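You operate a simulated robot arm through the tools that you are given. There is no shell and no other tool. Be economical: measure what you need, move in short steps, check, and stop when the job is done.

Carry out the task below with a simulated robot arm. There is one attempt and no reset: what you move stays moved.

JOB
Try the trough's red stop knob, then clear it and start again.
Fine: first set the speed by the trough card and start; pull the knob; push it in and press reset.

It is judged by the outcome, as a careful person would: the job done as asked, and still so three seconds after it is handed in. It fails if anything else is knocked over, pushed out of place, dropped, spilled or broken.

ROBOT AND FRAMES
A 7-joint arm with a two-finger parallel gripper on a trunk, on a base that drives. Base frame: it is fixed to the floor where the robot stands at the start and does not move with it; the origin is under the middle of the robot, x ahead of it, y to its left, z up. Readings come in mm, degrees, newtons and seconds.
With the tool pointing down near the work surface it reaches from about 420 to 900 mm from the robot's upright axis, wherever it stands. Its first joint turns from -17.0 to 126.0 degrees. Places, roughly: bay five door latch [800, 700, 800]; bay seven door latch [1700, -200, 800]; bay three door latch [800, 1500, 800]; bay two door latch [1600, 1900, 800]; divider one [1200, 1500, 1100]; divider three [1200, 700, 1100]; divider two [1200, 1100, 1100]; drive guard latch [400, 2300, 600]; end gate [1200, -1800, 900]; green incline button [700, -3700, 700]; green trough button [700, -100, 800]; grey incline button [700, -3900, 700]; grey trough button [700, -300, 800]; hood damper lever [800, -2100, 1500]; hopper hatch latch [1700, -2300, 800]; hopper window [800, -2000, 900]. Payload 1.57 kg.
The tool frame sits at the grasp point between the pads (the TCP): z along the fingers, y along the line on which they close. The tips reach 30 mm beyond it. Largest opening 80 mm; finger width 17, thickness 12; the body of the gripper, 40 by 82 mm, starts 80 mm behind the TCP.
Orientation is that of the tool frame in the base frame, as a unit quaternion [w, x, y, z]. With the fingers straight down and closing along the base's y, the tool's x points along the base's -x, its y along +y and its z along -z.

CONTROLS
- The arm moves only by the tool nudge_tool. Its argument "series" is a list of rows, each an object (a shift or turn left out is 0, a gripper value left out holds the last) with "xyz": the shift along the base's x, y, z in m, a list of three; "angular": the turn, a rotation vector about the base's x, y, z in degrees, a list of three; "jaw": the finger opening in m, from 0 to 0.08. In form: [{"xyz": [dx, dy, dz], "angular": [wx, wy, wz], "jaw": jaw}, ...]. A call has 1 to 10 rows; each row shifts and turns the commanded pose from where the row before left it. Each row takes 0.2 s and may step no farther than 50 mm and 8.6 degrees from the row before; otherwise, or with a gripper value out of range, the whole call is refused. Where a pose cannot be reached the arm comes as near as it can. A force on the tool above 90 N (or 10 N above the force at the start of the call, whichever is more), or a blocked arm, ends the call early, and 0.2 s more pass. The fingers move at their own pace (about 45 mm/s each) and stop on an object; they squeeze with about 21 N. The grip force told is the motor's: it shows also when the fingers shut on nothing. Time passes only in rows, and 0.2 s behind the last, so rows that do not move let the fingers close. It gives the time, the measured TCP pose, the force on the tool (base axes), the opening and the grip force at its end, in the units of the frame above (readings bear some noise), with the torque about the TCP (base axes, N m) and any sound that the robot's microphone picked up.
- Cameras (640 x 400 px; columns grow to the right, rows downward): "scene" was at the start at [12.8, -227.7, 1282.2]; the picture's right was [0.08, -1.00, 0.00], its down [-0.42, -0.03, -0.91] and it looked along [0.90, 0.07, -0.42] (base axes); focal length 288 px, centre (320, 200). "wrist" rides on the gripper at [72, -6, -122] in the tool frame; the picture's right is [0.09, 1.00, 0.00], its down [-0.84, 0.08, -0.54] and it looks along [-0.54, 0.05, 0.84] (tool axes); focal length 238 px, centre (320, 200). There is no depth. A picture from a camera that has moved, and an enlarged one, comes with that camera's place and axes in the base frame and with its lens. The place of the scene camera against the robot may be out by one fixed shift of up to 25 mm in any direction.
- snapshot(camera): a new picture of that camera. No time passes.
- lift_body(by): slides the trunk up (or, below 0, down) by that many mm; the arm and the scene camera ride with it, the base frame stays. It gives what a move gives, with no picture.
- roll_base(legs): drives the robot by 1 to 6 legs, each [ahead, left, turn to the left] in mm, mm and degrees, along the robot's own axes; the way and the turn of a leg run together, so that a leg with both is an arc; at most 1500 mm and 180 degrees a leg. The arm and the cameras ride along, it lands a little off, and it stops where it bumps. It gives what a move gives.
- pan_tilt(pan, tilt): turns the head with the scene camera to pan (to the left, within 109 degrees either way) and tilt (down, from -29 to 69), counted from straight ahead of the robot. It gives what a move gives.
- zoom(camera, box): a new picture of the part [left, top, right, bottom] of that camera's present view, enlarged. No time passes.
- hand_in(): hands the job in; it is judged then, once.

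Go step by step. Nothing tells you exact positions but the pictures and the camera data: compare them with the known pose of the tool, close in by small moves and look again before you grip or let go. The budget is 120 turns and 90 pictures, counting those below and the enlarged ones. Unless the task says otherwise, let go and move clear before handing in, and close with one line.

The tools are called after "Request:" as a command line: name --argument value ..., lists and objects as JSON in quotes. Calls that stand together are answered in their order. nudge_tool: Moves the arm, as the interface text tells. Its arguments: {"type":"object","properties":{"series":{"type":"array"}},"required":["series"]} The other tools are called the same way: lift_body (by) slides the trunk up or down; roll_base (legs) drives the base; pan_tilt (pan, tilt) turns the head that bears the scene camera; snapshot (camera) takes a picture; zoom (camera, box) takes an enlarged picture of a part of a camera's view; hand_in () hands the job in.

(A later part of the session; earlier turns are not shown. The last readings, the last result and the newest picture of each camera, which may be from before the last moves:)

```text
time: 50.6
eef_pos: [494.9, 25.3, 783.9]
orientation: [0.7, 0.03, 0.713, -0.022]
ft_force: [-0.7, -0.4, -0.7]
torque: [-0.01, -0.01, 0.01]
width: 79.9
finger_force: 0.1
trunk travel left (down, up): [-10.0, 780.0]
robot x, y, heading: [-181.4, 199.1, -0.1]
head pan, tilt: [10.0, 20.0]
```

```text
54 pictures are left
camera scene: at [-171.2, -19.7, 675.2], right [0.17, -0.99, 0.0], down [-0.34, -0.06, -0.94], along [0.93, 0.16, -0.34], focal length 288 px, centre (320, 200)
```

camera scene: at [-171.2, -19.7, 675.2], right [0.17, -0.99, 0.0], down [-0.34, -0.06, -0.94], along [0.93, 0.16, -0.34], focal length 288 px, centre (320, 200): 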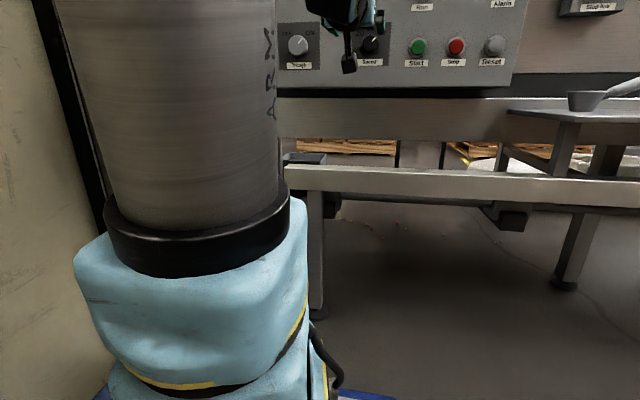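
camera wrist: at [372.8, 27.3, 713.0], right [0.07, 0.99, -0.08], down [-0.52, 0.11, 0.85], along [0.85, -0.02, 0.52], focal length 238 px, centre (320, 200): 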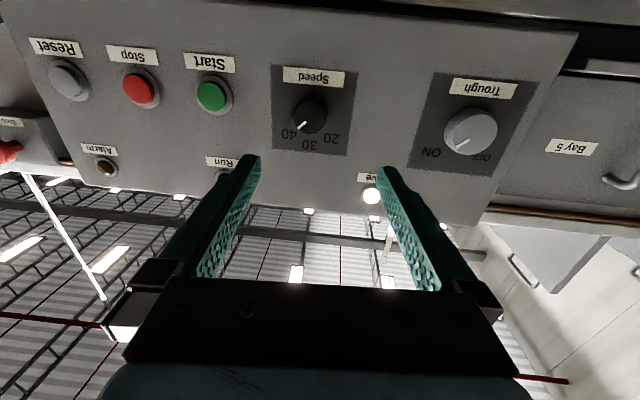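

Close. Advance toward the dial and finish straightening as the arm extends.

Request:
nudge_tool --series '[{"xyz": [0.03, -0.008, 0]}, {"xyz": [0.03, -0.008, 0]}, {"xyz": [0.03, -0.008, 0], "angular": [0, -0.5, 2]}, {"xyz": [0, 0, -0.003], "angular": [0, -0.5, 2]}, {}]'

Request:
snapshot --camera "wrist"

```text
time: 51.9
eef_pos: [546.5, 36.4, 795.3]
orientation: [0.7, 0.027, 0.713, -0.019]
ft_force: [0.7, -0.2, -0.7]
torque: [-0.01, -0.05, 0.0]
width: 79.9
finger_force: 0.1
out of reach, approached as far as the arm can: row 1, 2, 3, 4
trunk travel left (down, up): [-10.0, 780.0]
robot x, y, heading: [-181.3, 196.9, -0.2]
head pan, tilt: [10.0, 20.0]
```

```text
53 pictures are left
camera wrist: at [425.5, 39.7, 723.2], right [0.07, 0.99, -0.08], down [-0.52, 0.1, 0.85], along [0.85, -0.01, 0.52], focal length 238 px, centre (320, 200)
```

wrist: 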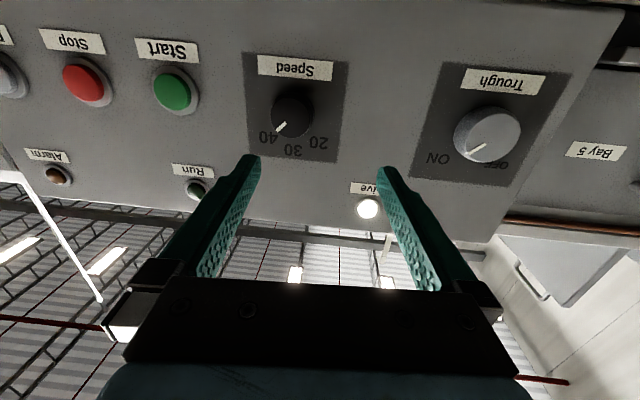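

The arm now runs into a limit on the right side. I'll move back left in small steps to find the comfortable middle range.

Request:
nudge_tool --series '[{"xyz": [0, 0.03, 0]}, {"xyz": [0, 0.03, 0]}, {"xyz": [0, 0.03, 0]}, {"angular": [0, -1, 3]}, {}]'

Request:
nudge_tool --series '[{"angular": [-8, 0, 0]}, {"angular": [-8, 0, 0]}, {"angular": [-8, 0, 0]}, {"angular": [-8, 0, 0]}, {}]'

Request:
snapshot --camera "scene"

```text
time: 53.0
eef_pos: [549.0, 127.7, 791.3]
orientation: [0.707, 0.009, 0.707, -0.001]
ft_force: [0.5, 0.2, -0.1]
torque: [0.0, 0.01, -0.01]
width: 80.1
finger_force: 0.1
trunk travel left (down, up): [-10.0, 780.0]
robot x, y, heading: [-181.5, 196.8, -0.2]
head pan, tilt: [10.0, 20.0]
```

```text
time: 54.2
eef_pos: [548.1, 127.8, 791.6]
orientation: [0.682, -0.187, 0.679, -0.198]
ft_force: [0.5, -0.4, -0.2]
torque: [0.01, 0.0, -0.01]
width: 80.2
finger_force: 0.0
trunk travel left (down, up): [-10.0, 780.0]
robot x, y, heading: [-185.8, 200.5, -0.0]
head pan, tilt: [10.0, 20.0]
```

```text
52 pictures are left
camera scene: at [-171.2, -19.7, 675.1], right [0.17, -0.99, 0.0], down [-0.34, -0.06, -0.94], along [0.93, 0.16, -0.34], focal length 288 px, centre (320, 200)
```

scene: 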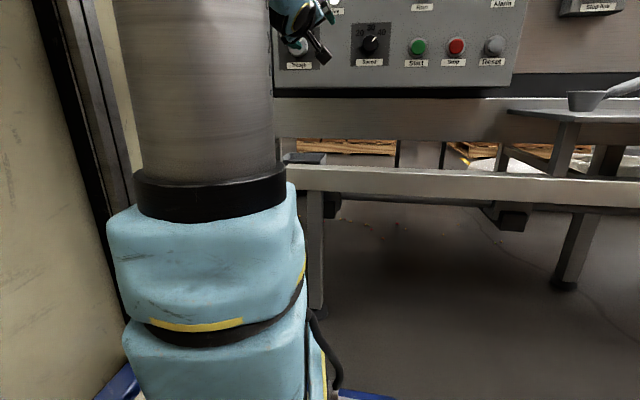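

That's a sweet spot (about 730 ahead and 70 right of the robot): moves and roll are exact. Test the rest of the roll range here in free air.

Request:
nudge_tool --series '[{"angular": [-8, 0, 0]}, {"angular": [-8, 0, 0]}, {"angular": [-8, 0, 0]}, {"angular": [-8, 0, 0]}, {"angular": [-8, 0, 0]}, {"angular": [-8, 0, 0]}, {}]'

Request:
roll_base --legs '[[0, -125, 0]]'

```text
time: 55.9
eef_pos: [548.4, 127.0, 791.1]
orientation: [0.547, -0.446, 0.541, -0.457]
ft_force: [-0.4, 0.2, 0.0]
torque: [0.0, 0.01, -0.04]
width: 79.9
finger_force: 0.1
trunk travel left (down, up): [-10.0, 780.0]
robot x, y, heading: [-182.7, 196.7, 0.1]
head pan, tilt: [10.0, 20.0]
```

```text
time: 57.1
eef_pos: [547.8, 2.8, 792.2]
orientation: [0.547, -0.447, 0.541, -0.455]
ft_force: [-0.1, -0.3, 0.1]
torque: [-0.04, 0.01, 0.0]
width: 80.0
finger_force: 0.1
trunk travel left (down, up): [-10.0, 780.0]
robot x, y, heading: [-179.7, 77.8, 0.1]
head pan, tilt: [10.0, 20.0]
```

Roll to −80° is fine. Roll back to about +10°, and drive forward a little.

Request:
nudge_tool --series '[{"angular": [8.5, 0, 0]}, {"angular": [8.5, 0, 0]}, {"angular": [8.5, 0, 0]}, {"angular": [8.5, 0, 0]}, {"angular": [8.5, 0, 0]}, {"angular": [8.5, 0, 0]}, {"angular": [8.5, 0, 0]}, {"angular": [8.5, 0, 0]}, {"angular": [8.5, 0, 0]}, {"angular": [8.5, 0, 0]}]'

Request:
nudge_tool --series '[{"xyz": [0, -0.002, -0.006], "angular": [5, 0, 0]}, {"xyz": [0, 0, -0.006]}, {}]'

Request:
roll_base --legs '[[60, 0, 0]]'

Request:
snapshot --camera "wrist"

Request:
snapshot --camera "scene"

```text
time: 59.3
eef_pos: [547.1, 3.4, 792.2]
orientation: [0.705, 0.041, 0.707, 0.03]
ft_force: [0.5, 0.1, 0.7]
torque: [0.0, -0.01, 0.02]
width: 79.9
finger_force: 0.0
trunk travel left (down, up): [-10.0, 780.0]
robot x, y, heading: [-185.3, 74.7, -0.0]
head pan, tilt: [10.0, 20.0]
```

```text
time: 60.1
eef_pos: [547.1, 1.1, 780.8]
orientation: [0.703, 0.072, 0.705, 0.06]
ft_force: [-1.0, -0.1, -0.1]
torque: [0.03, 0.01, 0.02]
width: 79.8
finger_force: 0.1
trunk travel left (down, up): [-10.0, 780.0]
robot x, y, heading: [-185.4, 75.6, 0.3]
head pan, tilt: [10.0, 20.0]
```

```text
time: 61.1
eef_pos: [605.8, 2.0, 779.0]
orientation: [0.703, 0.071, 0.705, 0.06]
ft_force: [0.1, 0.1, 0.2]
torque: [-0.01, 0.0, 0.02]
width: 80.2
finger_force: 0.1
trunk travel left (down, up): [-10.0, 780.0]
robot x, y, heading: [-128.9, 73.6, -0.0]
head pan, tilt: [10.0, 20.0]
```

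```text
51 pictures are left
camera wrist: at [486.2, 10.0, 706.7], right [0.02, 1.0, 0.09], down [-0.54, -0.07, 0.84], along [0.84, -0.06, 0.54], focal length 238 px, centre (320, 200)
```

wrist: 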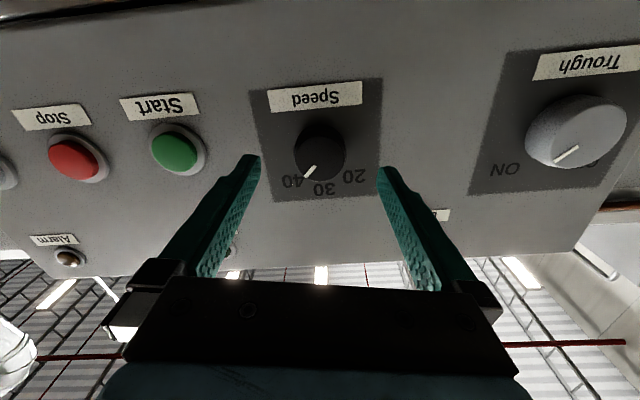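

```text
50 pictures are left
camera scene: at [-111.7, -143.0, 675.1], right [0.17, -0.99, 0.0], down [-0.34, -0.06, -0.94], along [0.93, 0.16, -0.34], focal length 288 px, centre (320, 200)
```

scene: 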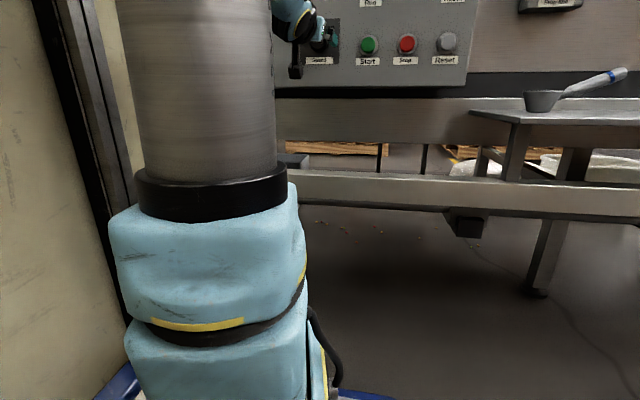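

Lined up with the dial (y≈0, z≈779). Advancing in small steps.

Request:
nudge_tool --series '[{"xyz": [0.01, -0.001, 0]}, {"xyz": [0.01, 0, 0]}, {"xyz": [0.01, 0, 0]}, {}]'

Request:
snapshot --camera "wrist"

Request:
pan_tilt --pan 4 --tilt -5

Request:
snapshot --camera "scene"

```text
time: 62.1
eef_pos: [637.1, -0.4, 780.6]
orientation: [0.703, 0.07, 0.705, 0.062]
ft_force: [0.4, -0.3, 0.4]
torque: [0.03, 0.04, 0.06]
width: 80.0
finger_force: 0.1
trunk travel left (down, up): [-10.0, 780.0]
robot x, y, heading: [-122.6, 75.3, -0.3]
head pan, tilt: [10.0, 20.0]
```

```text
49 pictures are left
camera wrist: at [516.2, 8.3, 707.0], right [0.02, 1.0, 0.09], down [-0.54, -0.07, 0.84], along [0.84, -0.06, 0.54], focal length 238 px, centre (320, 200)
```

wrist: 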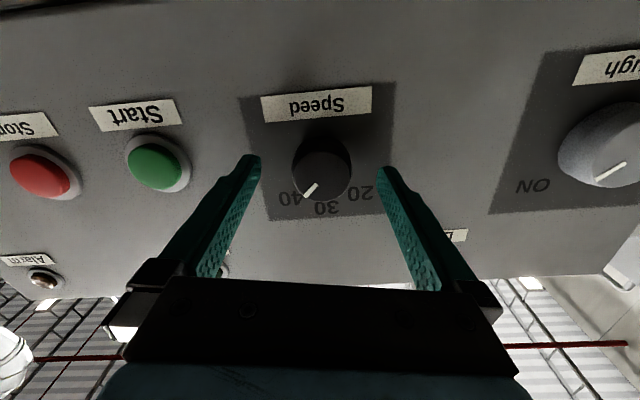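

```text
time: 63.0
eef_pos: [635.9, 0.1, 780.9]
orientation: [0.703, 0.071, 0.705, 0.06]
ft_force: [-0.2, -0.7, 0.2]
torque: [0.0, 0.01, 0.01]
width: 80.1
finger_force: 0.0
trunk travel left (down, up): [-10.0, 780.0]
robot x, y, heading: [-121.5, 75.9, -0.3]
head pan, tilt: [4.0, -5.0]
```

```text
48 pictures are left
camera scene: at [-116.1, -153.1, 715.1], right [0.07, -1.0, 0.0], down [0.09, 0.01, -1.0], along [0.99, 0.07, 0.09], focal length 288 px, centre (320, 200)
```

scene: 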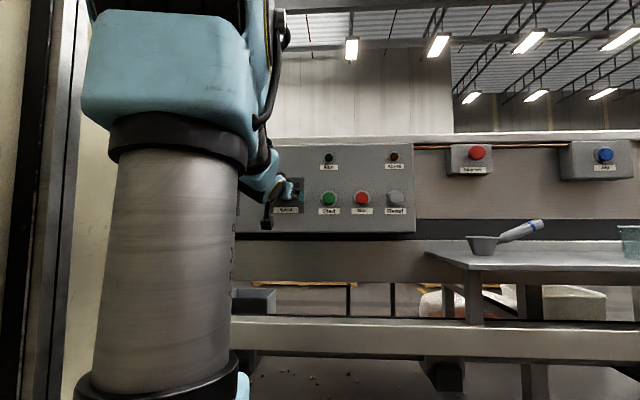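

Zoom the scene view to see how far the fingertips are from the dial and panel.

Request:
zoom --camera "scene" --box '[240, 150, 340, 240]'

Request:
zoom --camera "wrist" --box '[220, 60, 420, 240]'

```text
4.44 times, centred on (290, 195) of scene
camera zoom: at [-116.1, -153.1, 715.1], right [0.07, -1.0, 0.0], down [0.09, 0.01, -1.0], along [0.99, 0.07, 0.09], focal length 1280 px, centre (453, 222)
```

zoom: 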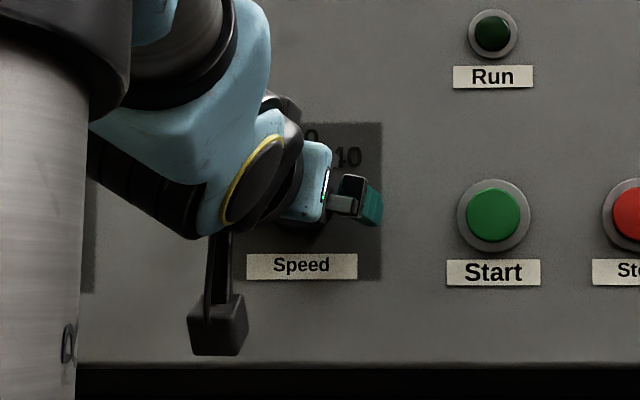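

```text
2.22 times, centred on (320, 150) of wrist
camera zoom: at [516.0, 8.3, 707.2], right [0.02, 1.0, 0.09], down [-0.54, -0.07, 0.84], along [0.84, -0.06, 0.54], focal length 530 px, centre (320, 311)
```

zoom: 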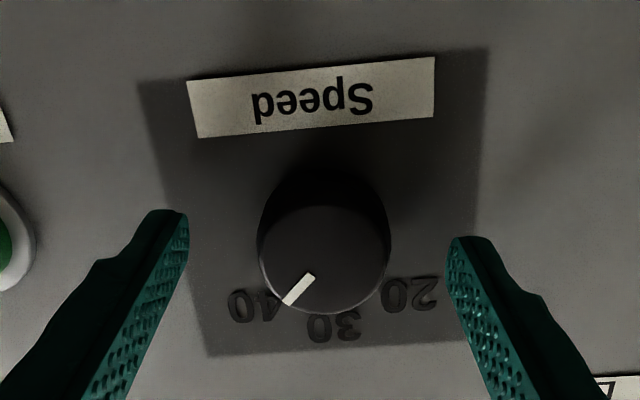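

The dial face is about x≈665 with a 41 mm diameter, centred z≈783. I'll advance about 14 mm more and close on it.

Request:
nudge_tool --series '[{"xyz": [0.007, 0, 0.001]}, {"xyz": [0.006, 0, 0.001]}, {}]'

Request:
nudge_tool --series '[{"jaw": 0.03}, {"jaw": 0.03}, {"jaw": 0.03}, {"jaw": 0.03}]'

Request:
zoom --camera "wrist" --box '[220, 60, 420, 240]'

```text
time: 63.8
eef_pos: [645.3, 3.2, 782.2]
orientation: [0.702, 0.07, 0.706, 0.061]
ft_force: [-79.4, -0.7, -15.7]
torque: [-0.36, -0.34, 3.33]
width: 76.1
finger_force: 0.0
trunk travel left (down, up): [-10.0, 780.0]
robot x, y, heading: [-125.2, 78.1, -0.1]
head pan, tilt: [4.0, -5.0]
```

```text
time: 64.6
eef_pos: [648.2, 10.0, 782.8]
orientation: [0.702, 0.065, 0.706, 0.066]
ft_force: [-24.0, -1.3, 0.1]
torque: [-0.24, -0.35, 1.0]
width: 60.2
finger_force: 17.1
trunk travel left (down, up): [-10.0, 780.0]
robot x, y, heading: [-122.0, 75.8, -0.4]
head pan, tilt: [4.0, -5.0]
stopped in row 4: the force on the tool passed its limit at 91 N (the readings are from after the stop); the commanded pose is now the measured one
```

```text
2.22 times, centred on (320, 150) of wrist
camera zoom: at [526.3, 16.1, 710.3], right [0.0, 1.0, 0.09], down [-0.54, -0.08, 0.84], along [0.84, -0.05, 0.54], focal length 530 px, centre (320, 311)
```

zoom: 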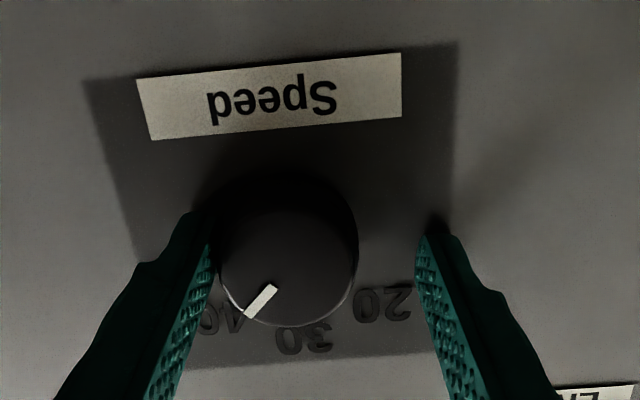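

The fingertips touched the panel, so its face is at x≈677 (closer than estimated). Back off a few mm and recentre.

Request:
nudge_tool --series '[{"xyz": [-0.006, 0, 0], "jaw": 0.08}, {"xyz": [-0.002, -0.005, 0]}, {"xyz": [0, -0.005, 0]}, {}]'

Request:
zoom --camera "wrist" --box '[220, 60, 420, 240]'

```text
time: 65.6
eef_pos: [640.1, 0.0, 780.5]
orientation: [0.702, 0.064, 0.706, 0.065]
ft_force: [-0.1, -0.2, -0.2]
torque: [0.03, 0.03, 0.01]
width: 80.1
finger_force: 0.0
trunk travel left (down, up): [-10.0, 780.0]
robot x, y, heading: [-123.2, 75.7, 0.1]
head pan, tilt: [4.0, -5.0]
```

```text
2.22 times, centred on (320, 150) of wrist
camera zoom: at [519.6, 6.2, 708.3], right [0.0, 1.0, 0.09], down [-0.54, -0.08, 0.84], along [0.84, -0.05, 0.53], focal length 530 px, centre (320, 311)
```

zoom: 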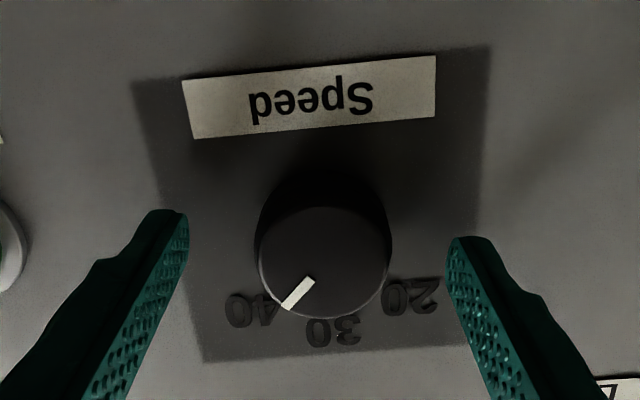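

Good clearance of about 6 mm. Lower by 2 mm and close on the dial.

Request:
nudge_tool --series '[{"xyz": [0.001, 0.001, -0.002], "jaw": 0.02}, {"jaw": 0.02}, {"jaw": 0.02}, {"jaw": 0.02}]'

Request:
zoom --camera "wrist" --box '[220, 60, 420, 240]'

```text
time: 66.6
eef_pos: [641.9, 0.8, 778.8]
orientation: [0.702, 0.065, 0.706, 0.065]
ft_force: [0.5, 1.9, 1.3]
torque: [-0.03, 0.02, 0.13]
width: 40.3
finger_force: 28.9
trunk travel left (down, up): [-10.0, 780.0]
robot x, y, heading: [-125.6, 77.0, 0.0]
head pan, tilt: [4.0, -5.0]
```

```text
2.22 times, centred on (320, 150) of wrist
camera zoom: at [520.3, 7.3, 706.2], right [0.0, 1.0, 0.09], down [-0.54, -0.08, 0.84], along [0.84, -0.05, 0.53], focal length 530 px, centre (320, 311)
```

zoom: 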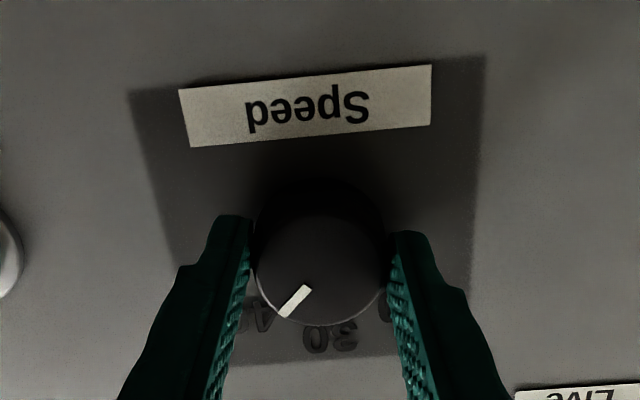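

Gripped at 40.3 mm. Turn counter-clockwise.

Request:
nudge_tool --series '[{"angular": [-8, 0, 0]}, {"angular": [-8, 0, 0]}, {"angular": [-8, 0, 0]}, {"angular": [-8, 0, 0]}, {"angular": [-8, 0, 0]}]'

Request:
snapshot --camera "wrist"

```text
time: 67.8
eef_pos: [640.8, 0.2, 778.8]
orientation: [0.682, -0.178, 0.686, -0.18]
ft_force: [-10.5, 2.7, -4.6]
torque: [-0.02, 0.21, 0.17]
width: 40.4
finger_force: 45.1
trunk travel left (down, up): [-10.0, 780.0]
robot x, y, heading: [-124.4, 78.9, 0.3]
head pan, tilt: [4.0, -5.0]
```

```text
42 pictures are left
camera wrist: at [520.3, -40.8, 718.9], right [0.0, 0.82, -0.57], down [-0.54, 0.48, 0.69], along [0.84, 0.31, 0.44], focal length 238 px, centre (320, 200)
```

wrist: 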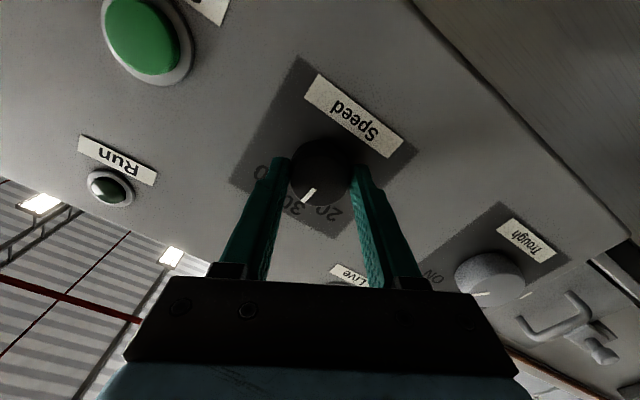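

The dial is turning (pointer near 30). Continue.

Request:
nudge_tool --series '[{"angular": [-8, 0, 0]}, {"angular": [-8, 0, 0]}, {"angular": [-8, 0, 0]}, {"angular": [-8, 0, 0]}, {"angular": [-8, 0, 0]}, {"angular": [-4, 0, 0]}]'

Request:
snapshot --camera "wrist"

Request:
zoom --camera "wrist" --box '[220, 100, 420, 260]'

```text
time: 69.2
eef_pos: [640.6, 0.7, 778.7]
orientation: [0.565, -0.421, 0.569, -0.425]
ft_force: [-37.7, -5.5, -12.5]
torque: [-0.02, 0.5, -0.23]
width: 40.2
finger_force: 45.0
trunk travel left (down, up): [-10.0, 780.0]
robot x, y, heading: [-123.8, 75.2, -0.1]
head pan, tilt: [4.0, -5.0]
```

```text
41 pictures are left
camera wrist: at [520.3, -70.5, 764.3], right [0.0, 0.19, -0.98], down [-0.54, 0.83, 0.16], along [0.84, 0.53, 0.1], focal length 238 px, centre (320, 200)
```

wrist: 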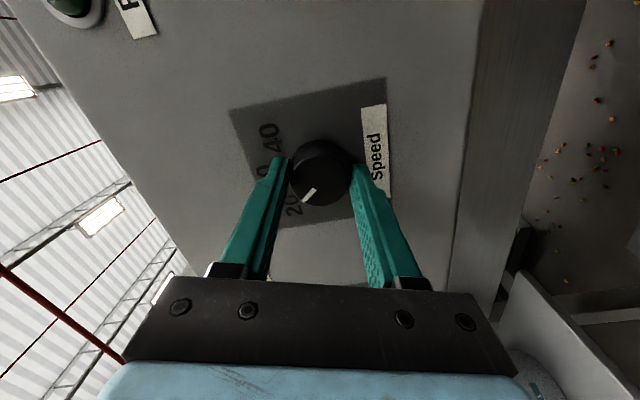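

```text
2.50 times, centred on (320, 180) of wrist
camera zoom: at [520.3, -70.5, 764.3], right [0.0, 0.19, -0.98], down [-0.54, 0.83, 0.16], along [0.84, 0.53, 0.1], focal length 596 px, centre (320, 250)
```

zoom: 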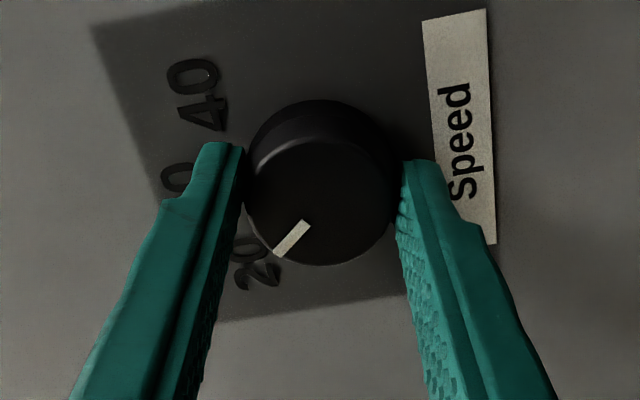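

The pointer is at 20. Release and back off, then verify.

Request:
nudge_tool --series '[{"jaw": 0.08}, {"jaw": 0.08}, {"jaw": 0.08}, {"xyz": [-0.02, 0, 0]}, {"xyz": [-0.03, 0, 0]}, {"xyz": [-0.02, 0, 0]}, {}]'

Request:
zoom --camera "wrist" --box '[180, 60, 440, 240]'

```text
time: 70.8
eef_pos: [571.4, 0.7, 780.4]
orientation: [0.565, -0.422, 0.568, -0.424]
ft_force: [0.0, 0.0, 0.0]
torque: [0.02, 0.04, 0.0]
width: 80.0
finger_force: 0.0
trunk travel left (down, up): [-10.0, 780.0]
robot x, y, heading: [-122.3, 76.1, -0.0]
head pan, tilt: [4.0, -5.0]
```

```text
2.22 times, centred on (310, 150) of wrist
camera zoom: at [449.9, -69.4, 764.4], right [0.0, 0.2, -0.98], down [-0.54, 0.83, 0.17], along [0.84, 0.53, 0.11], focal length 530 px, centre (342, 311)
```

zoom: 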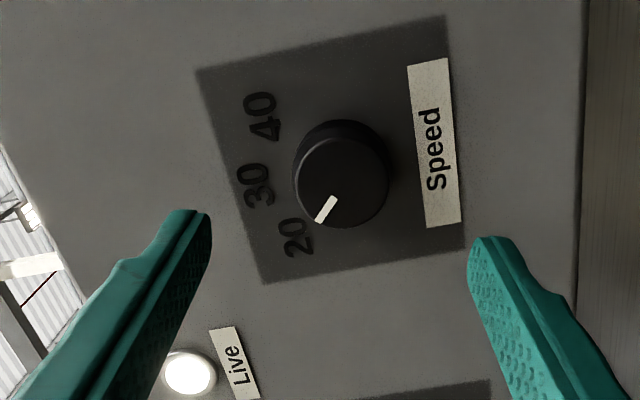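

Dial reads 20. Now close the fingers, roll the wrist back, and shift the base right to face the Start button.

Request:
nudge_tool --series '[{"angular": [8, 0, 0], "jaw": 0.0}, {"angular": [8, 0, 0]}, {"angular": [8, 0, 0]}, {"angular": [8, 0, 0]}, {"angular": [8, 0, 0]}, {"angular": [8, 0, 0]}, {"angular": [8, 0, 0]}, {"angular": [8, 0, 0]}, {"angular": [9, 0, 0]}]'

Request:
roll_base --legs '[[0, -115, 0]]'

Request:
snapshot --camera "wrist"

```text
refused: row 9 steps farther than a row can; nothing moved
```

```text
time: 72.0
eef_pos: [571.2, -113.8, 780.5]
orientation: [0.565, -0.422, 0.569, -0.424]
ft_force: [0.2, -0.4, -0.7]
torque: [0.04, 0.02, 0.0]
width: 80.2
finger_force: 0.0
trunk travel left (down, up): [-10.0, 780.0]
robot x, y, heading: [-125.1, -38.6, 0.3]
head pan, tilt: [4.0, -5.0]
```

```text
38 pictures are left
camera wrist: at [450.0, -182.8, 764.5], right [0.0, 0.2, -0.98], down [-0.54, 0.83, 0.17], along [0.84, 0.53, 0.11], focal length 238 px, centre (320, 200)
```

wrist: 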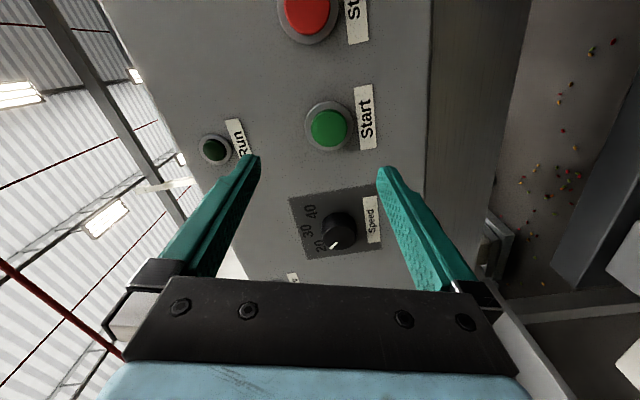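

Start button is at about [665, −120, 769]. Roll the wrist back, close the jaws, align and approach.

Request:
nudge_tool --series '[{"angular": [8, 0, 0], "jaw": 0.0}, {"angular": [8, 0, 0]}, {"angular": [8, 0, 0]}, {"angular": [8, 0, 0]}, {"angular": [8, 0, 0]}, {"angular": [8, 0, 0]}, {"angular": [8, 0, 0]}, {"angular": [8, 0, 0]}, {"angular": [8, 0, 0]}]'

Request:
nudge_tool --series '[{"xyz": [0, -0.003, -0.006]}, {"xyz": [0.02, -0.003, -0.005]}, {"xyz": [0.02, 0, 0]}, {}]'

Request:
snapshot --camera "wrist"

```text
time: 74.0
eef_pos: [570.0, -111.9, 780.5]
orientation: [0.705, -0.008, 0.709, -0.007]
ft_force: [0.3, 0.4, 0.0]
torque: [0.0, 0.01, 0.01]
width: 0.0
finger_force: 20.9
trunk travel left (down, up): [-10.0, 780.0]
robot x, y, heading: [-122.4, -38.7, -0.1]
head pan, tilt: [4.0, -5.0]
```

```text
time: 75.0
eef_pos: [612.2, -118.5, 769.0]
orientation: [0.705, -0.01, 0.709, -0.009]
ft_force: [0.2, -0.1, -0.2]
torque: [0.0, 0.01, -0.03]
width: 0.4
finger_force: 20.6
trunk travel left (down, up): [-10.0, 780.0]
robot x, y, heading: [-123.4, -39.1, 0.2]
head pan, tilt: [4.0, -5.0]
```

```text
37 pictures are left
camera wrist: at [491.6, -126.3, 696.8], right [0.0, 0.99, -0.12], down [-0.54, 0.1, 0.84], along [0.84, 0.06, 0.53], focal length 238 px, centre (320, 200)
```

wrist: 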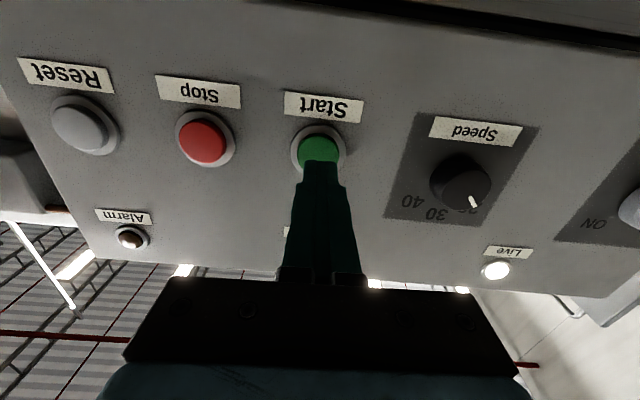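

Aligned on Start. Press gently.

Request:
nudge_tool --series '[{"xyz": [0.01, 0, 0]}, {"xyz": [0.006, 0, 0]}, {"xyz": [0.003, 0, 0]}, {}]'

Request:
zoom --camera "scene" --box '[180, 110, 420, 260]'

```text
time: 76.0
eef_pos: [629.2, -117.8, 769.9]
orientation: [0.705, -0.009, 0.709, -0.009]
ft_force: [-0.4, -0.4, 0.9]
torque: [-0.02, 0.02, 0.05]
width: 0.1
finger_force: 20.8
trunk travel left (down, up): [-10.0, 780.0]
robot x, y, heading: [-124.1, -36.7, -0.2]
head pan, tilt: [4.0, -5.0]
```

```text
2.67 times, centred on (300, 185) of scene
camera zoom: at [-116.5, -266.0, 715.2], right [0.07, -1.0, 0.0], down [0.09, 0.01, -1.0], along [0.99, 0.07, 0.09], focal length 768 px, centre (373, 240)
```

zoom: 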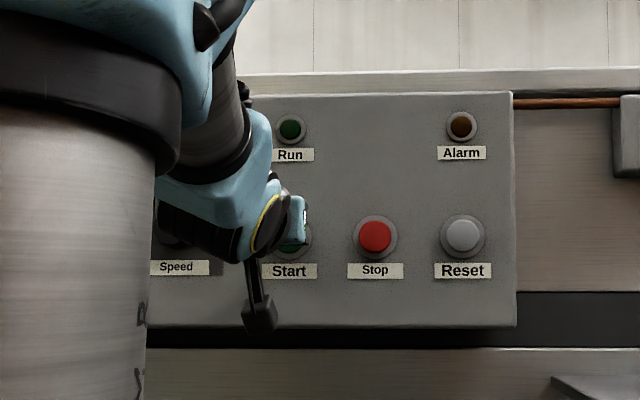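

Request:
nudge_tool --series '[{"xyz": [0.003, 0, 0]}, {"xyz": [0.003, 0, 0]}, {}]'

Request:
zoom --camera "scene" --box '[180, 110, 420, 260]'

```text
time: 76.8
eef_pos: [635.4, -118.5, 768.4]
orientation: [0.705, -0.008, 0.709, -0.009]
ft_force: [1.3, 1.0, -0.4]
torque: [0.0, -0.02, 0.02]
width: 0.1
finger_force: 20.8
trunk travel left (down, up): [-10.0, 780.0]
robot x, y, heading: [-125.7, -34.5, -0.2]
head pan, tilt: [4.0, -5.0]
```

```text
2.67 times, centred on (300, 185) of scene
camera zoom: at [-116.5, -266.0, 715.2], right [0.07, -1.0, 0.0], down [0.09, 0.01, -1.0], along [0.99, 0.07, 0.09], focal length 768 px, centre (373, 240)
```

zoom: 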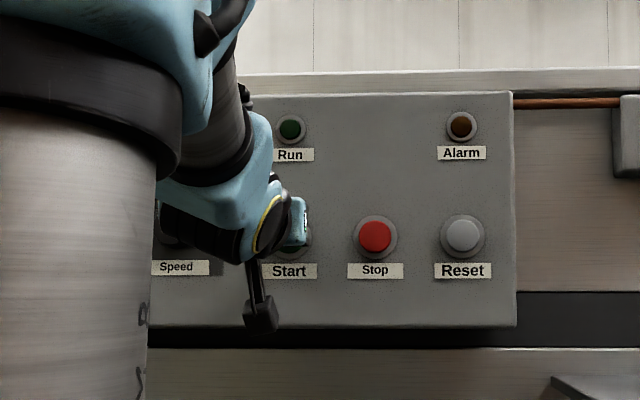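

No contact yet; keep going in 2–3 mm steps.

Request:
nudge_tool --series '[{"xyz": [0.003, 0, 0]}, {"xyz": [0.003, 0, 0]}, {}]'

Request:
zoom --camera "scene" --box '[180, 110, 420, 260]'

```text
time: 77.6
eef_pos: [641.5, -119.5, 770.1]
orientation: [0.705, -0.008, 0.709, -0.009]
ft_force: [-11.5, 1.1, -2.1]
torque: [0.08, 0.01, 0.06]
width: 0.1
finger_force: 21.4
trunk travel left (down, up): [-10.0, 780.0]
robot x, y, heading: [-124.9, -36.9, -0.0]
head pan, tilt: [4.0, -5.0]
heard: click
```

```text
2.67 times, centred on (300, 185) of scene
camera zoom: at [-116.7, -266.0, 715.2], right [0.07, -1.0, 0.0], down [0.09, 0.01, -1.0], along [0.99, 0.07, 0.09], focal length 768 px, centre (373, 240)
```

zoom: 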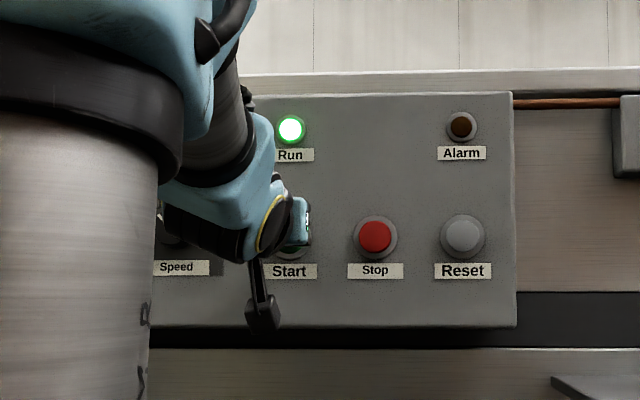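

Click heard and Run lamp lit: the trough is running at 20. Back off, raise to knob height, and move the base right toward the stop knob.

Request:
nudge_tool --series '[{"xyz": [-0.03, 0, 0]}, {"xyz": [-0.04, 0, 0]}, {"xyz": [-0.03, 0, 0]}, {}]'

Request:
lift_body --by 130

Request:
roll_base --legs '[[0, -300, 0]]'

Request:
snapshot --camera "wrist"

Request:
snapshot --camera "scene"

```text
time: 78.6
eef_pos: [542.9, -117.2, 769.9]
orientation: [0.705, -0.009, 0.709, -0.009]
ft_force: [0.4, -0.7, 0.6]
torque: [0.0, 0.01, -0.01]
width: 0.0
finger_force: 21.6
trunk travel left (down, up): [-10.0, 780.0]
robot x, y, heading: [-127.3, -40.0, 0.1]
head pan, tilt: [4.0, -5.0]
```

```text
time: 80.2
eef_pos: [542.2, -117.6, 901.2]
orientation: [0.705, -0.008, 0.709, -0.009]
ft_force: [0.5, -0.2, 0.0]
torque: [-0.01, -0.02, 0.05]
width: 0.1
finger_force: 20.9
trunk travel left (down, up): [-140.0, 650.0]
robot x, y, heading: [-120.8, -37.3, -0.2]
head pan, tilt: [4.0, -5.0]
```

```text
time: 82.2
eef_pos: [542.3, -421.0, 901.1]
orientation: [0.705, -0.009, 0.709, -0.009]
ft_force: [-0.2, 1.2, 0.1]
torque: [0.04, 0.04, 0.0]
width: 0.0
finger_force: 21.1
trunk travel left (down, up): [-140.0, 650.0]
robot x, y, heading: [-127.6, -338.6, -0.1]
head pan, tilt: [4.0, -5.0]
```

```text
33 pictures are left
camera wrist: at [421.6, -428.5, 828.3], right [0.0, 0.99, -0.12], down [-0.54, 0.1, 0.84], along [0.84, 0.06, 0.53], focal length 238 px, centre (320, 200)
```

wrist: 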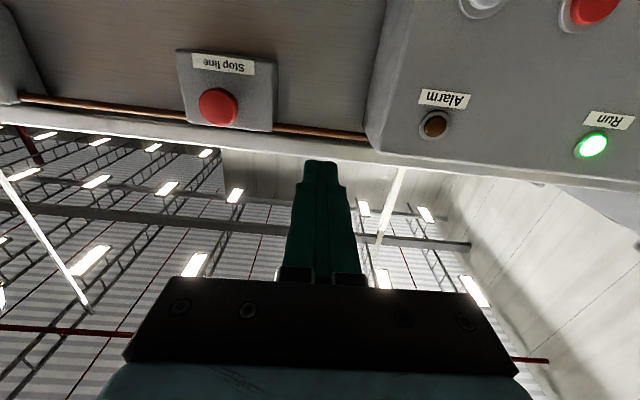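

```text
32 pictures are left
camera scene: at [-116.9, -567.7, 845.2], right [0.07, -1.0, 0.0], down [0.09, 0.01, -1.0], along [0.99, 0.07, 0.09], focal length 288 px, centre (320, 200)
```

scene: 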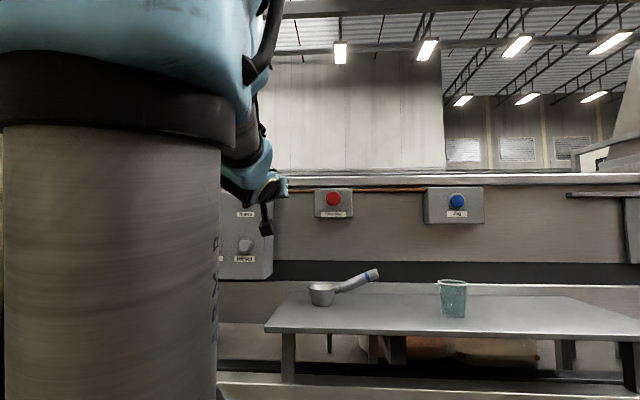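

Triangulating gives the stop knob at about [730, −549, 904]. Drive right 130 more and check.

Request:
roll_base --legs '[[0, -130, 0]]'

Request:
nudge_tool --series '[{"xyz": [0.03, 0, 0], "jaw": 0.08}, {"xyz": [0.03, 0, 0]}, {"xyz": [0, 0, 0]}, {}]'

Request:
snapshot --camera "wrist"

Request:
zoom --camera "scene" --box '[200, 150, 440, 300]'

```text
time: 83.5
eef_pos: [541.6, -550.9, 900.6]
orientation: [0.705, -0.009, 0.709, -0.009]
ft_force: [-0.3, -0.3, 0.9]
torque: [0.03, 0.03, -0.01]
width: 0.0
finger_force: 21.3
trunk travel left (down, up): [-140.0, 650.0]
robot x, y, heading: [-124.4, -471.2, -0.2]
head pan, tilt: [4.0, -5.0]
```

```text
time: 84.5
eef_pos: [601.4, -551.5, 899.7]
orientation: [0.705, -0.009, 0.709, -0.009]
ft_force: [0.3, -0.6, -0.1]
torque: [0.0, 0.03, 0.0]
width: 79.9
finger_force: 0.0
trunk travel left (down, up): [-140.0, 650.0]
robot x, y, heading: [-123.4, -466.5, -0.0]
head pan, tilt: [4.0, -5.0]
```

```text
31 pictures are left
camera wrist: at [481.1, -559.9, 827.2], right [0.0, 0.99, -0.12], down [-0.54, 0.1, 0.84], along [0.84, 0.06, 0.53], focal length 238 px, centre (320, 200)
```

wrist: 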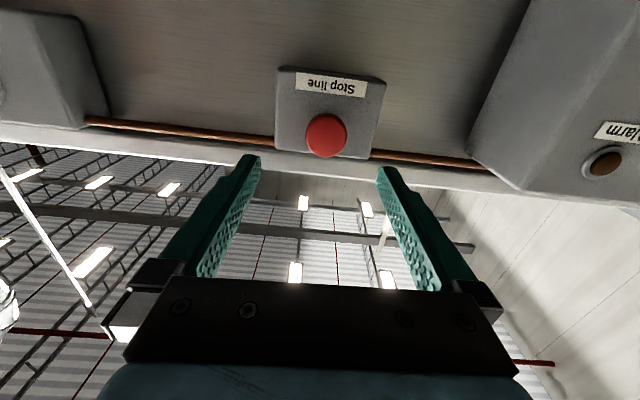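

```text
2.67 times, centred on (320, 225) of scene
camera zoom: at [-117.1, -699.2, 845.2], right [0.07, -1.0, 0.0], down [0.09, 0.01, -1.0], along [0.99, 0.07, 0.09], focal length 768 px, centre (320, 133)
```

zoom: 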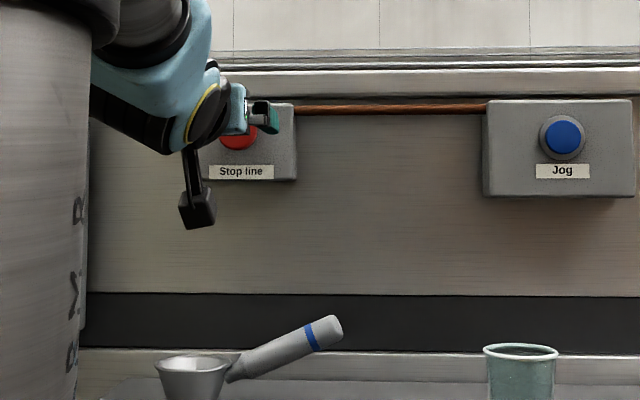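

Knob face ≈ [721, −545, 900], 43 mm across. Drive the base forward 60 and recheck.

Request:
roll_base --legs '[[60, 5, 0]]'

Request:
nudge_tool --series '[{"xyz": [0.02, 0, 0]}, {}]'

Request:
snapshot --camera "wrist"

```text
time: 85.5
eef_pos: [662.8, -546.9, 900.2]
orientation: [0.705, -0.008, 0.709, -0.01]
ft_force: [0.9, 0.3, 0.1]
torque: [0.02, -0.02, 0.06]
width: 79.9
finger_force: 0.1
trunk travel left (down, up): [-140.0, 650.0]
robot x, y, heading: [-60.8, -468.9, -0.0]
head pan, tilt: [4.0, -5.0]
```

```text
time: 86.1
eef_pos: [684.1, -547.3, 899.1]
orientation: [0.705, -0.008, 0.709, -0.009]
ft_force: [0.1, -0.3, 0.4]
torque: [0.0, 0.0, 0.01]
width: 79.8
finger_force: 0.0
trunk travel left (down, up): [-140.0, 650.0]
robot x, y, heading: [-68.9, -463.7, 0.1]
head pan, tilt: [4.0, -5.0]
```

```text
29 pictures are left
camera wrist: at [563.0, -556.1, 826.4], right [0.0, 0.99, -0.12], down [-0.54, 0.1, 0.84], along [0.84, 0.06, 0.53], focal length 238 px, centre (320, 200)
```

wrist: 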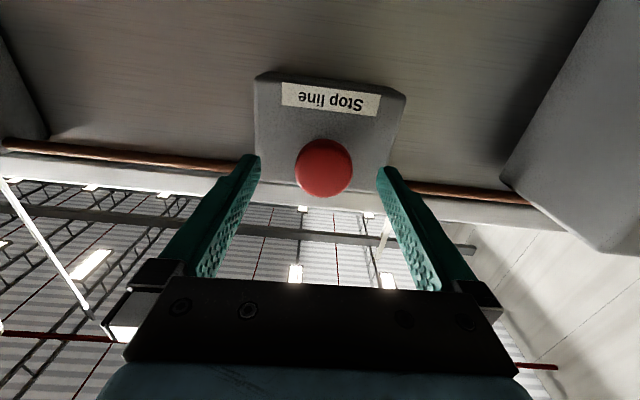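

Well centred. Advance ~22 mm, then close.

Request:
nudge_tool --series '[{"xyz": [0.01, 0.001, 0.001]}, {"xyz": [0.006, 0.001, 0.001]}, {"xyz": [0.005, 0, 0]}, {}]'

Request:
zoom --camera "wrist" --box '[220, 60, 420, 240]'

```text
time: 87.1
eef_pos: [704.7, -545.5, 901.1]
orientation: [0.705, -0.008, 0.709, -0.009]
ft_force: [0.7, -0.1, 0.2]
torque: [-0.03, -0.02, 0.0]
width: 80.2
finger_force: 0.0
trunk travel left (down, up): [-140.0, 650.0]
robot x, y, heading: [-64.5, -465.0, -0.2]
head pan, tilt: [4.0, -5.0]
```

```text
2.22 times, centred on (320, 150) of wrist
camera zoom: at [583.5, -553.6, 828.8], right [0.0, 0.99, -0.12], down [-0.54, 0.1, 0.84], along [0.84, 0.06, 0.53], focal length 530 px, centre (320, 311)
```

zoom: 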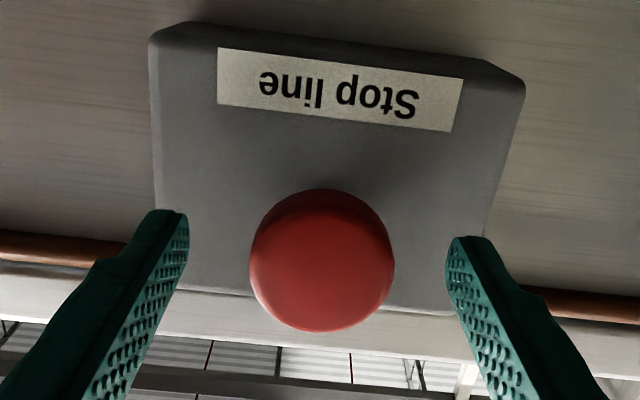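

Tips are ~12 mm past the knob's face. Go 5 mm more and close.

Request:
nudge_tool --series '[{"xyz": [0.005, 0, 0]}, {"jaw": 0.02}, {"jaw": 0.02}, {"jaw": 0.02}, {"jaw": 0.02}, {}]'

Request:
zoom --camera "wrist" --box '[220, 60, 420, 240]'

```text
time: 88.5
eef_pos: [710.0, -543.5, 901.7]
orientation: [0.705, -0.009, 0.709, -0.008]
ft_force: [1.0, 6.3, 0.2]
torque: [0.08, -0.01, 0.2]
width: 42.5
finger_force: 39.1
trunk travel left (down, up): [-140.0, 650.0]
robot x, y, heading: [-64.1, -466.7, -0.3]
head pan, tilt: [4.0, -5.0]
```

```text
2.22 times, centred on (320, 150) of wrist
camera zoom: at [589.0, -552.9, 829.0], right [0.0, 0.99, -0.12], down [-0.54, 0.1, 0.84], along [0.84, 0.06, 0.53], focal length 530 px, centre (320, 311)
```

zoom: 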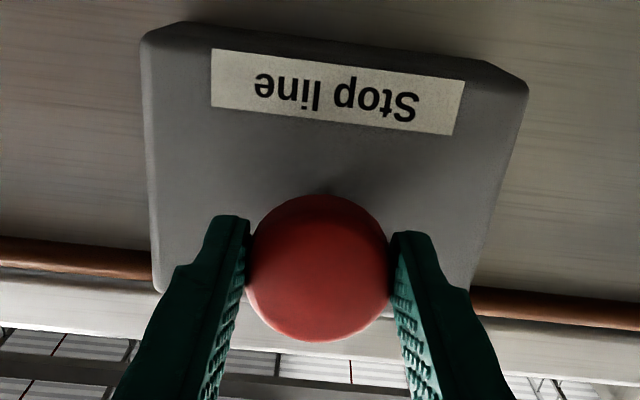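

Gripped at 42.5 mm. Pull straight out in small steps.

Request:
nudge_tool --series '[{"xyz": [-0.004, 0, 0]}, {"xyz": [-0.004, 0, 0]}, {"xyz": [-0.004, 0, 0]}, {}]'

Request:
zoom --camera "wrist" --box '[220, 60, 420, 240]'

```text
time: 89.5
eef_pos: [697.9, -544.7, 902.0]
orientation: [0.704, -0.008, 0.71, -0.01]
ft_force: [0.9, 7.4, -2.3]
torque: [0.33, 0.27, 0.2]
width: 42.3
finger_force: 45.1
trunk travel left (down, up): [-140.0, 650.0]
robot x, y, heading: [-65.6, -461.7, 0.1]
head pan, tilt: [4.0, -5.0]
```

```text
2.22 times, centred on (320, 150) of wrist
camera zoom: at [577.0, -552.8, 829.1], right [0.0, 0.99, -0.12], down [-0.54, 0.1, 0.84], along [0.84, 0.06, 0.53], focal length 530 px, centre (320, 311)
```

zoom: 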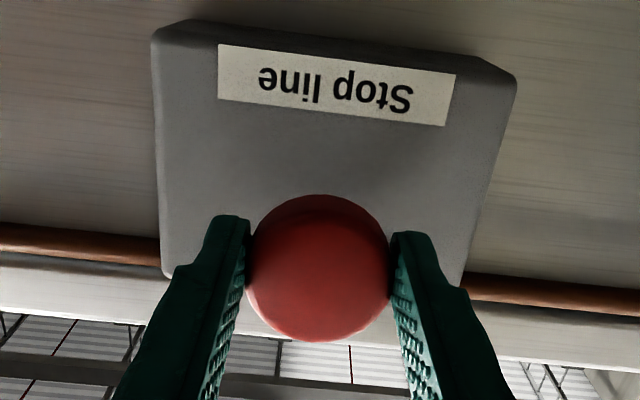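

The knob came out 12 mm with the hand; no click yet. Pull a bit more.

Request:
nudge_tool --series '[{"xyz": [-0.003, 0, 0]}, {"xyz": [-0.003, 0, 0]}, {}]'

Request:
snapshot --camera "wrist"

```text
time: 90.3
eef_pos: [691.8, -543.3, 902.4]
orientation: [0.704, -0.009, 0.71, -0.01]
ft_force: [-2.1, 7.0, -8.3]
torque: [0.22, -0.18, 0.23]
width: 41.9
finger_force: 45.0
trunk travel left (down, up): [-140.0, 650.0]
robot x, y, heading: [-64.7, -467.4, -0.0]
head pan, tilt: [4.0, -5.0]
```

```text
25 pictures are left
camera wrist: at [570.5, -552.8, 829.2], right [0.0, 0.99, -0.12], down [-0.54, 0.1, 0.84], along [0.84, 0.06, 0.53], focal length 238 px, centre (320, 200)
```

wrist: 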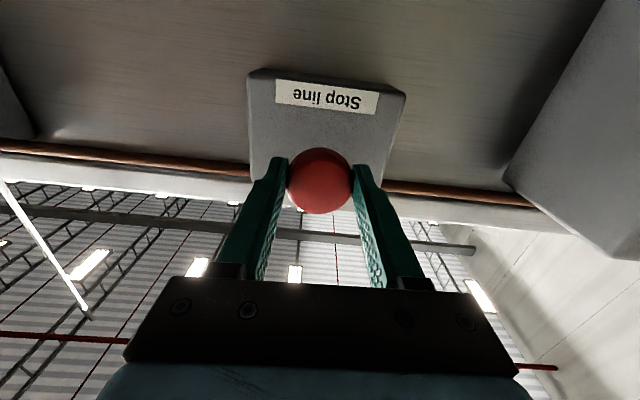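

Request:
nudge_tool --series '[{"xyz": [-0.003, 0, 0]}, {"xyz": [-0.003, 0, 0]}, {}]'

Request:
zoom --camera "wrist" --box '[220, 60, 420, 240]'

```text
time: 91.1
eef_pos: [685.6, -544.6, 900.9]
orientation: [0.705, -0.009, 0.709, -0.01]
ft_force: [0.0, 7.2, -5.5]
torque: [0.07, 0.53, 0.22]
width: 42.2
finger_force: 45.2
trunk travel left (down, up): [-140.0, 650.0]
robot x, y, heading: [-63.3, -467.4, -0.5]
head pan, tilt: [4.0, -5.0]
```

```text
2.22 times, centred on (320, 150) of wrist
camera zoom: at [564.4, -552.8, 829.0], right [0.0, 0.99, -0.12], down [-0.54, 0.1, 0.84], along [0.84, 0.06, 0.53], focal length 530 px, centre (320, 311)
```

zoom: 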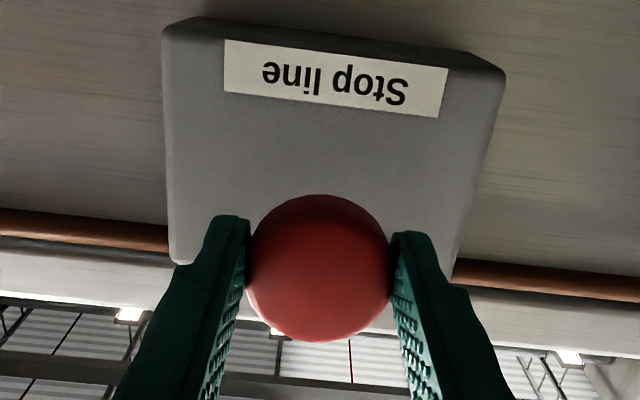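

Still following with little force (24 mm out). Continue until it stops or clicks.

Request:
nudge_tool --series '[{"xyz": [-0.003, 0, 0]}, {"xyz": [-0.003, 0, 0]}, {"xyz": [-0.003, 0, 0]}, {}]'

Request:
zoom --camera "wrist" --box '[220, 60, 420, 240]'

```text
time: 92.1
eef_pos: [675.8, -545.1, 900.7]
orientation: [0.705, -0.009, 0.709, -0.008]
ft_force: [34.4, 12.3, 0.9]
torque: [0.15, 0.02, 0.21]
width: 42.2
finger_force: 44.8
trunk travel left (down, up): [-140.0, 650.0]
robot x, y, heading: [-63.1, -466.9, -0.4]
head pan, tilt: [4.0, -5.0]
```

```text
2.22 times, centred on (320, 150) of wrist
camera zoom: at [555.7, -552.9, 829.0], right [0.0, 0.99, -0.12], down [-0.54, 0.1, 0.84], along [0.84, 0.06, 0.53], focal length 530 px, centre (320, 311)
```

zoom: 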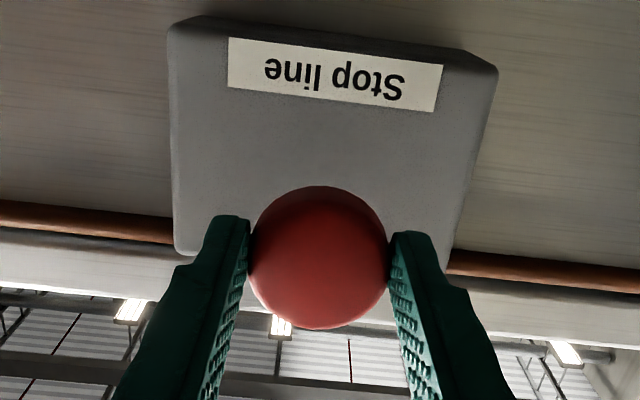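

It reached its end stop (34 N). Release and back off to check the knob stays out and the lamps.

Request:
nudge_tool --series '[{"jaw": 0.08}, {"jaw": 0.08}, {"jaw": 0.08}, {"xyz": [-0.04, 0, 0]}, {"xyz": [-0.04, 0, 0]}, {"xyz": [-0.02, 0, 0]}, {}]'

Request:
snapshot --camera "wrist"

Request:
snapshot --camera "scene"

```text
time: 93.7
eef_pos: [584.8, -541.4, 900.0]
orientation: [0.705, -0.008, 0.709, -0.01]
ft_force: [0.8, 0.1, 0.5]
torque: [-0.02, -0.01, 0.01]
width: 79.8
finger_force: 0.1
out of reach, approached as far as the arm can: row 6
trunk travel left (down, up): [-140.0, 650.0]
robot x, y, heading: [-61.7, -463.5, 0.0]
head pan, tilt: [4.0, -5.0]
```

```text
22 pictures are left
camera wrist: at [463.9, -550.6, 827.9], right [0.0, 0.99, -0.12], down [-0.54, 0.1, 0.84], along [0.84, 0.06, 0.53], focal length 238 px, centre (320, 200)
```

wrist: 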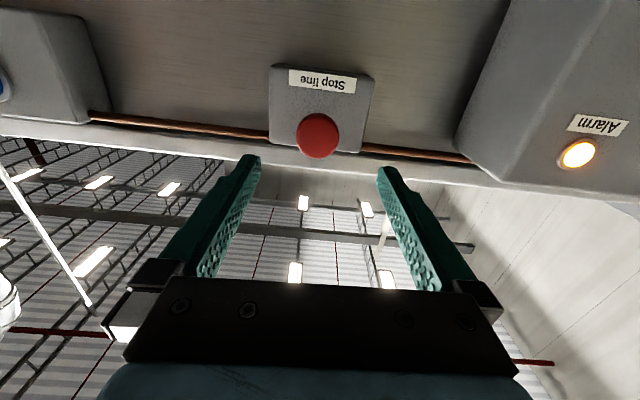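

```text
21 pictures are left
camera scene: at [-55.6, -694.2, 845.2], right [0.07, -1.0, 0.0], down [0.09, 0.01, -1.0], along [0.99, 0.07, 0.09], focal length 288 px, centre (320, 200)
```

scene: 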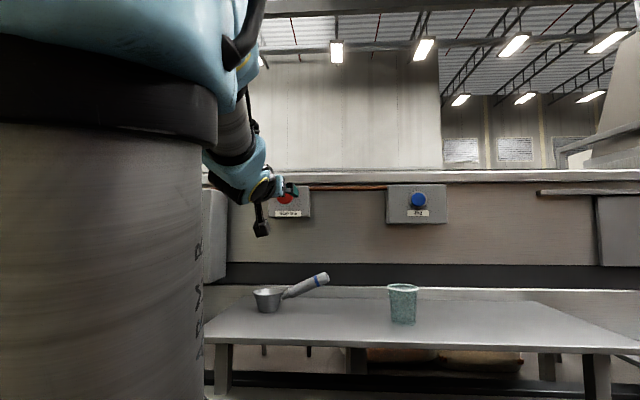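

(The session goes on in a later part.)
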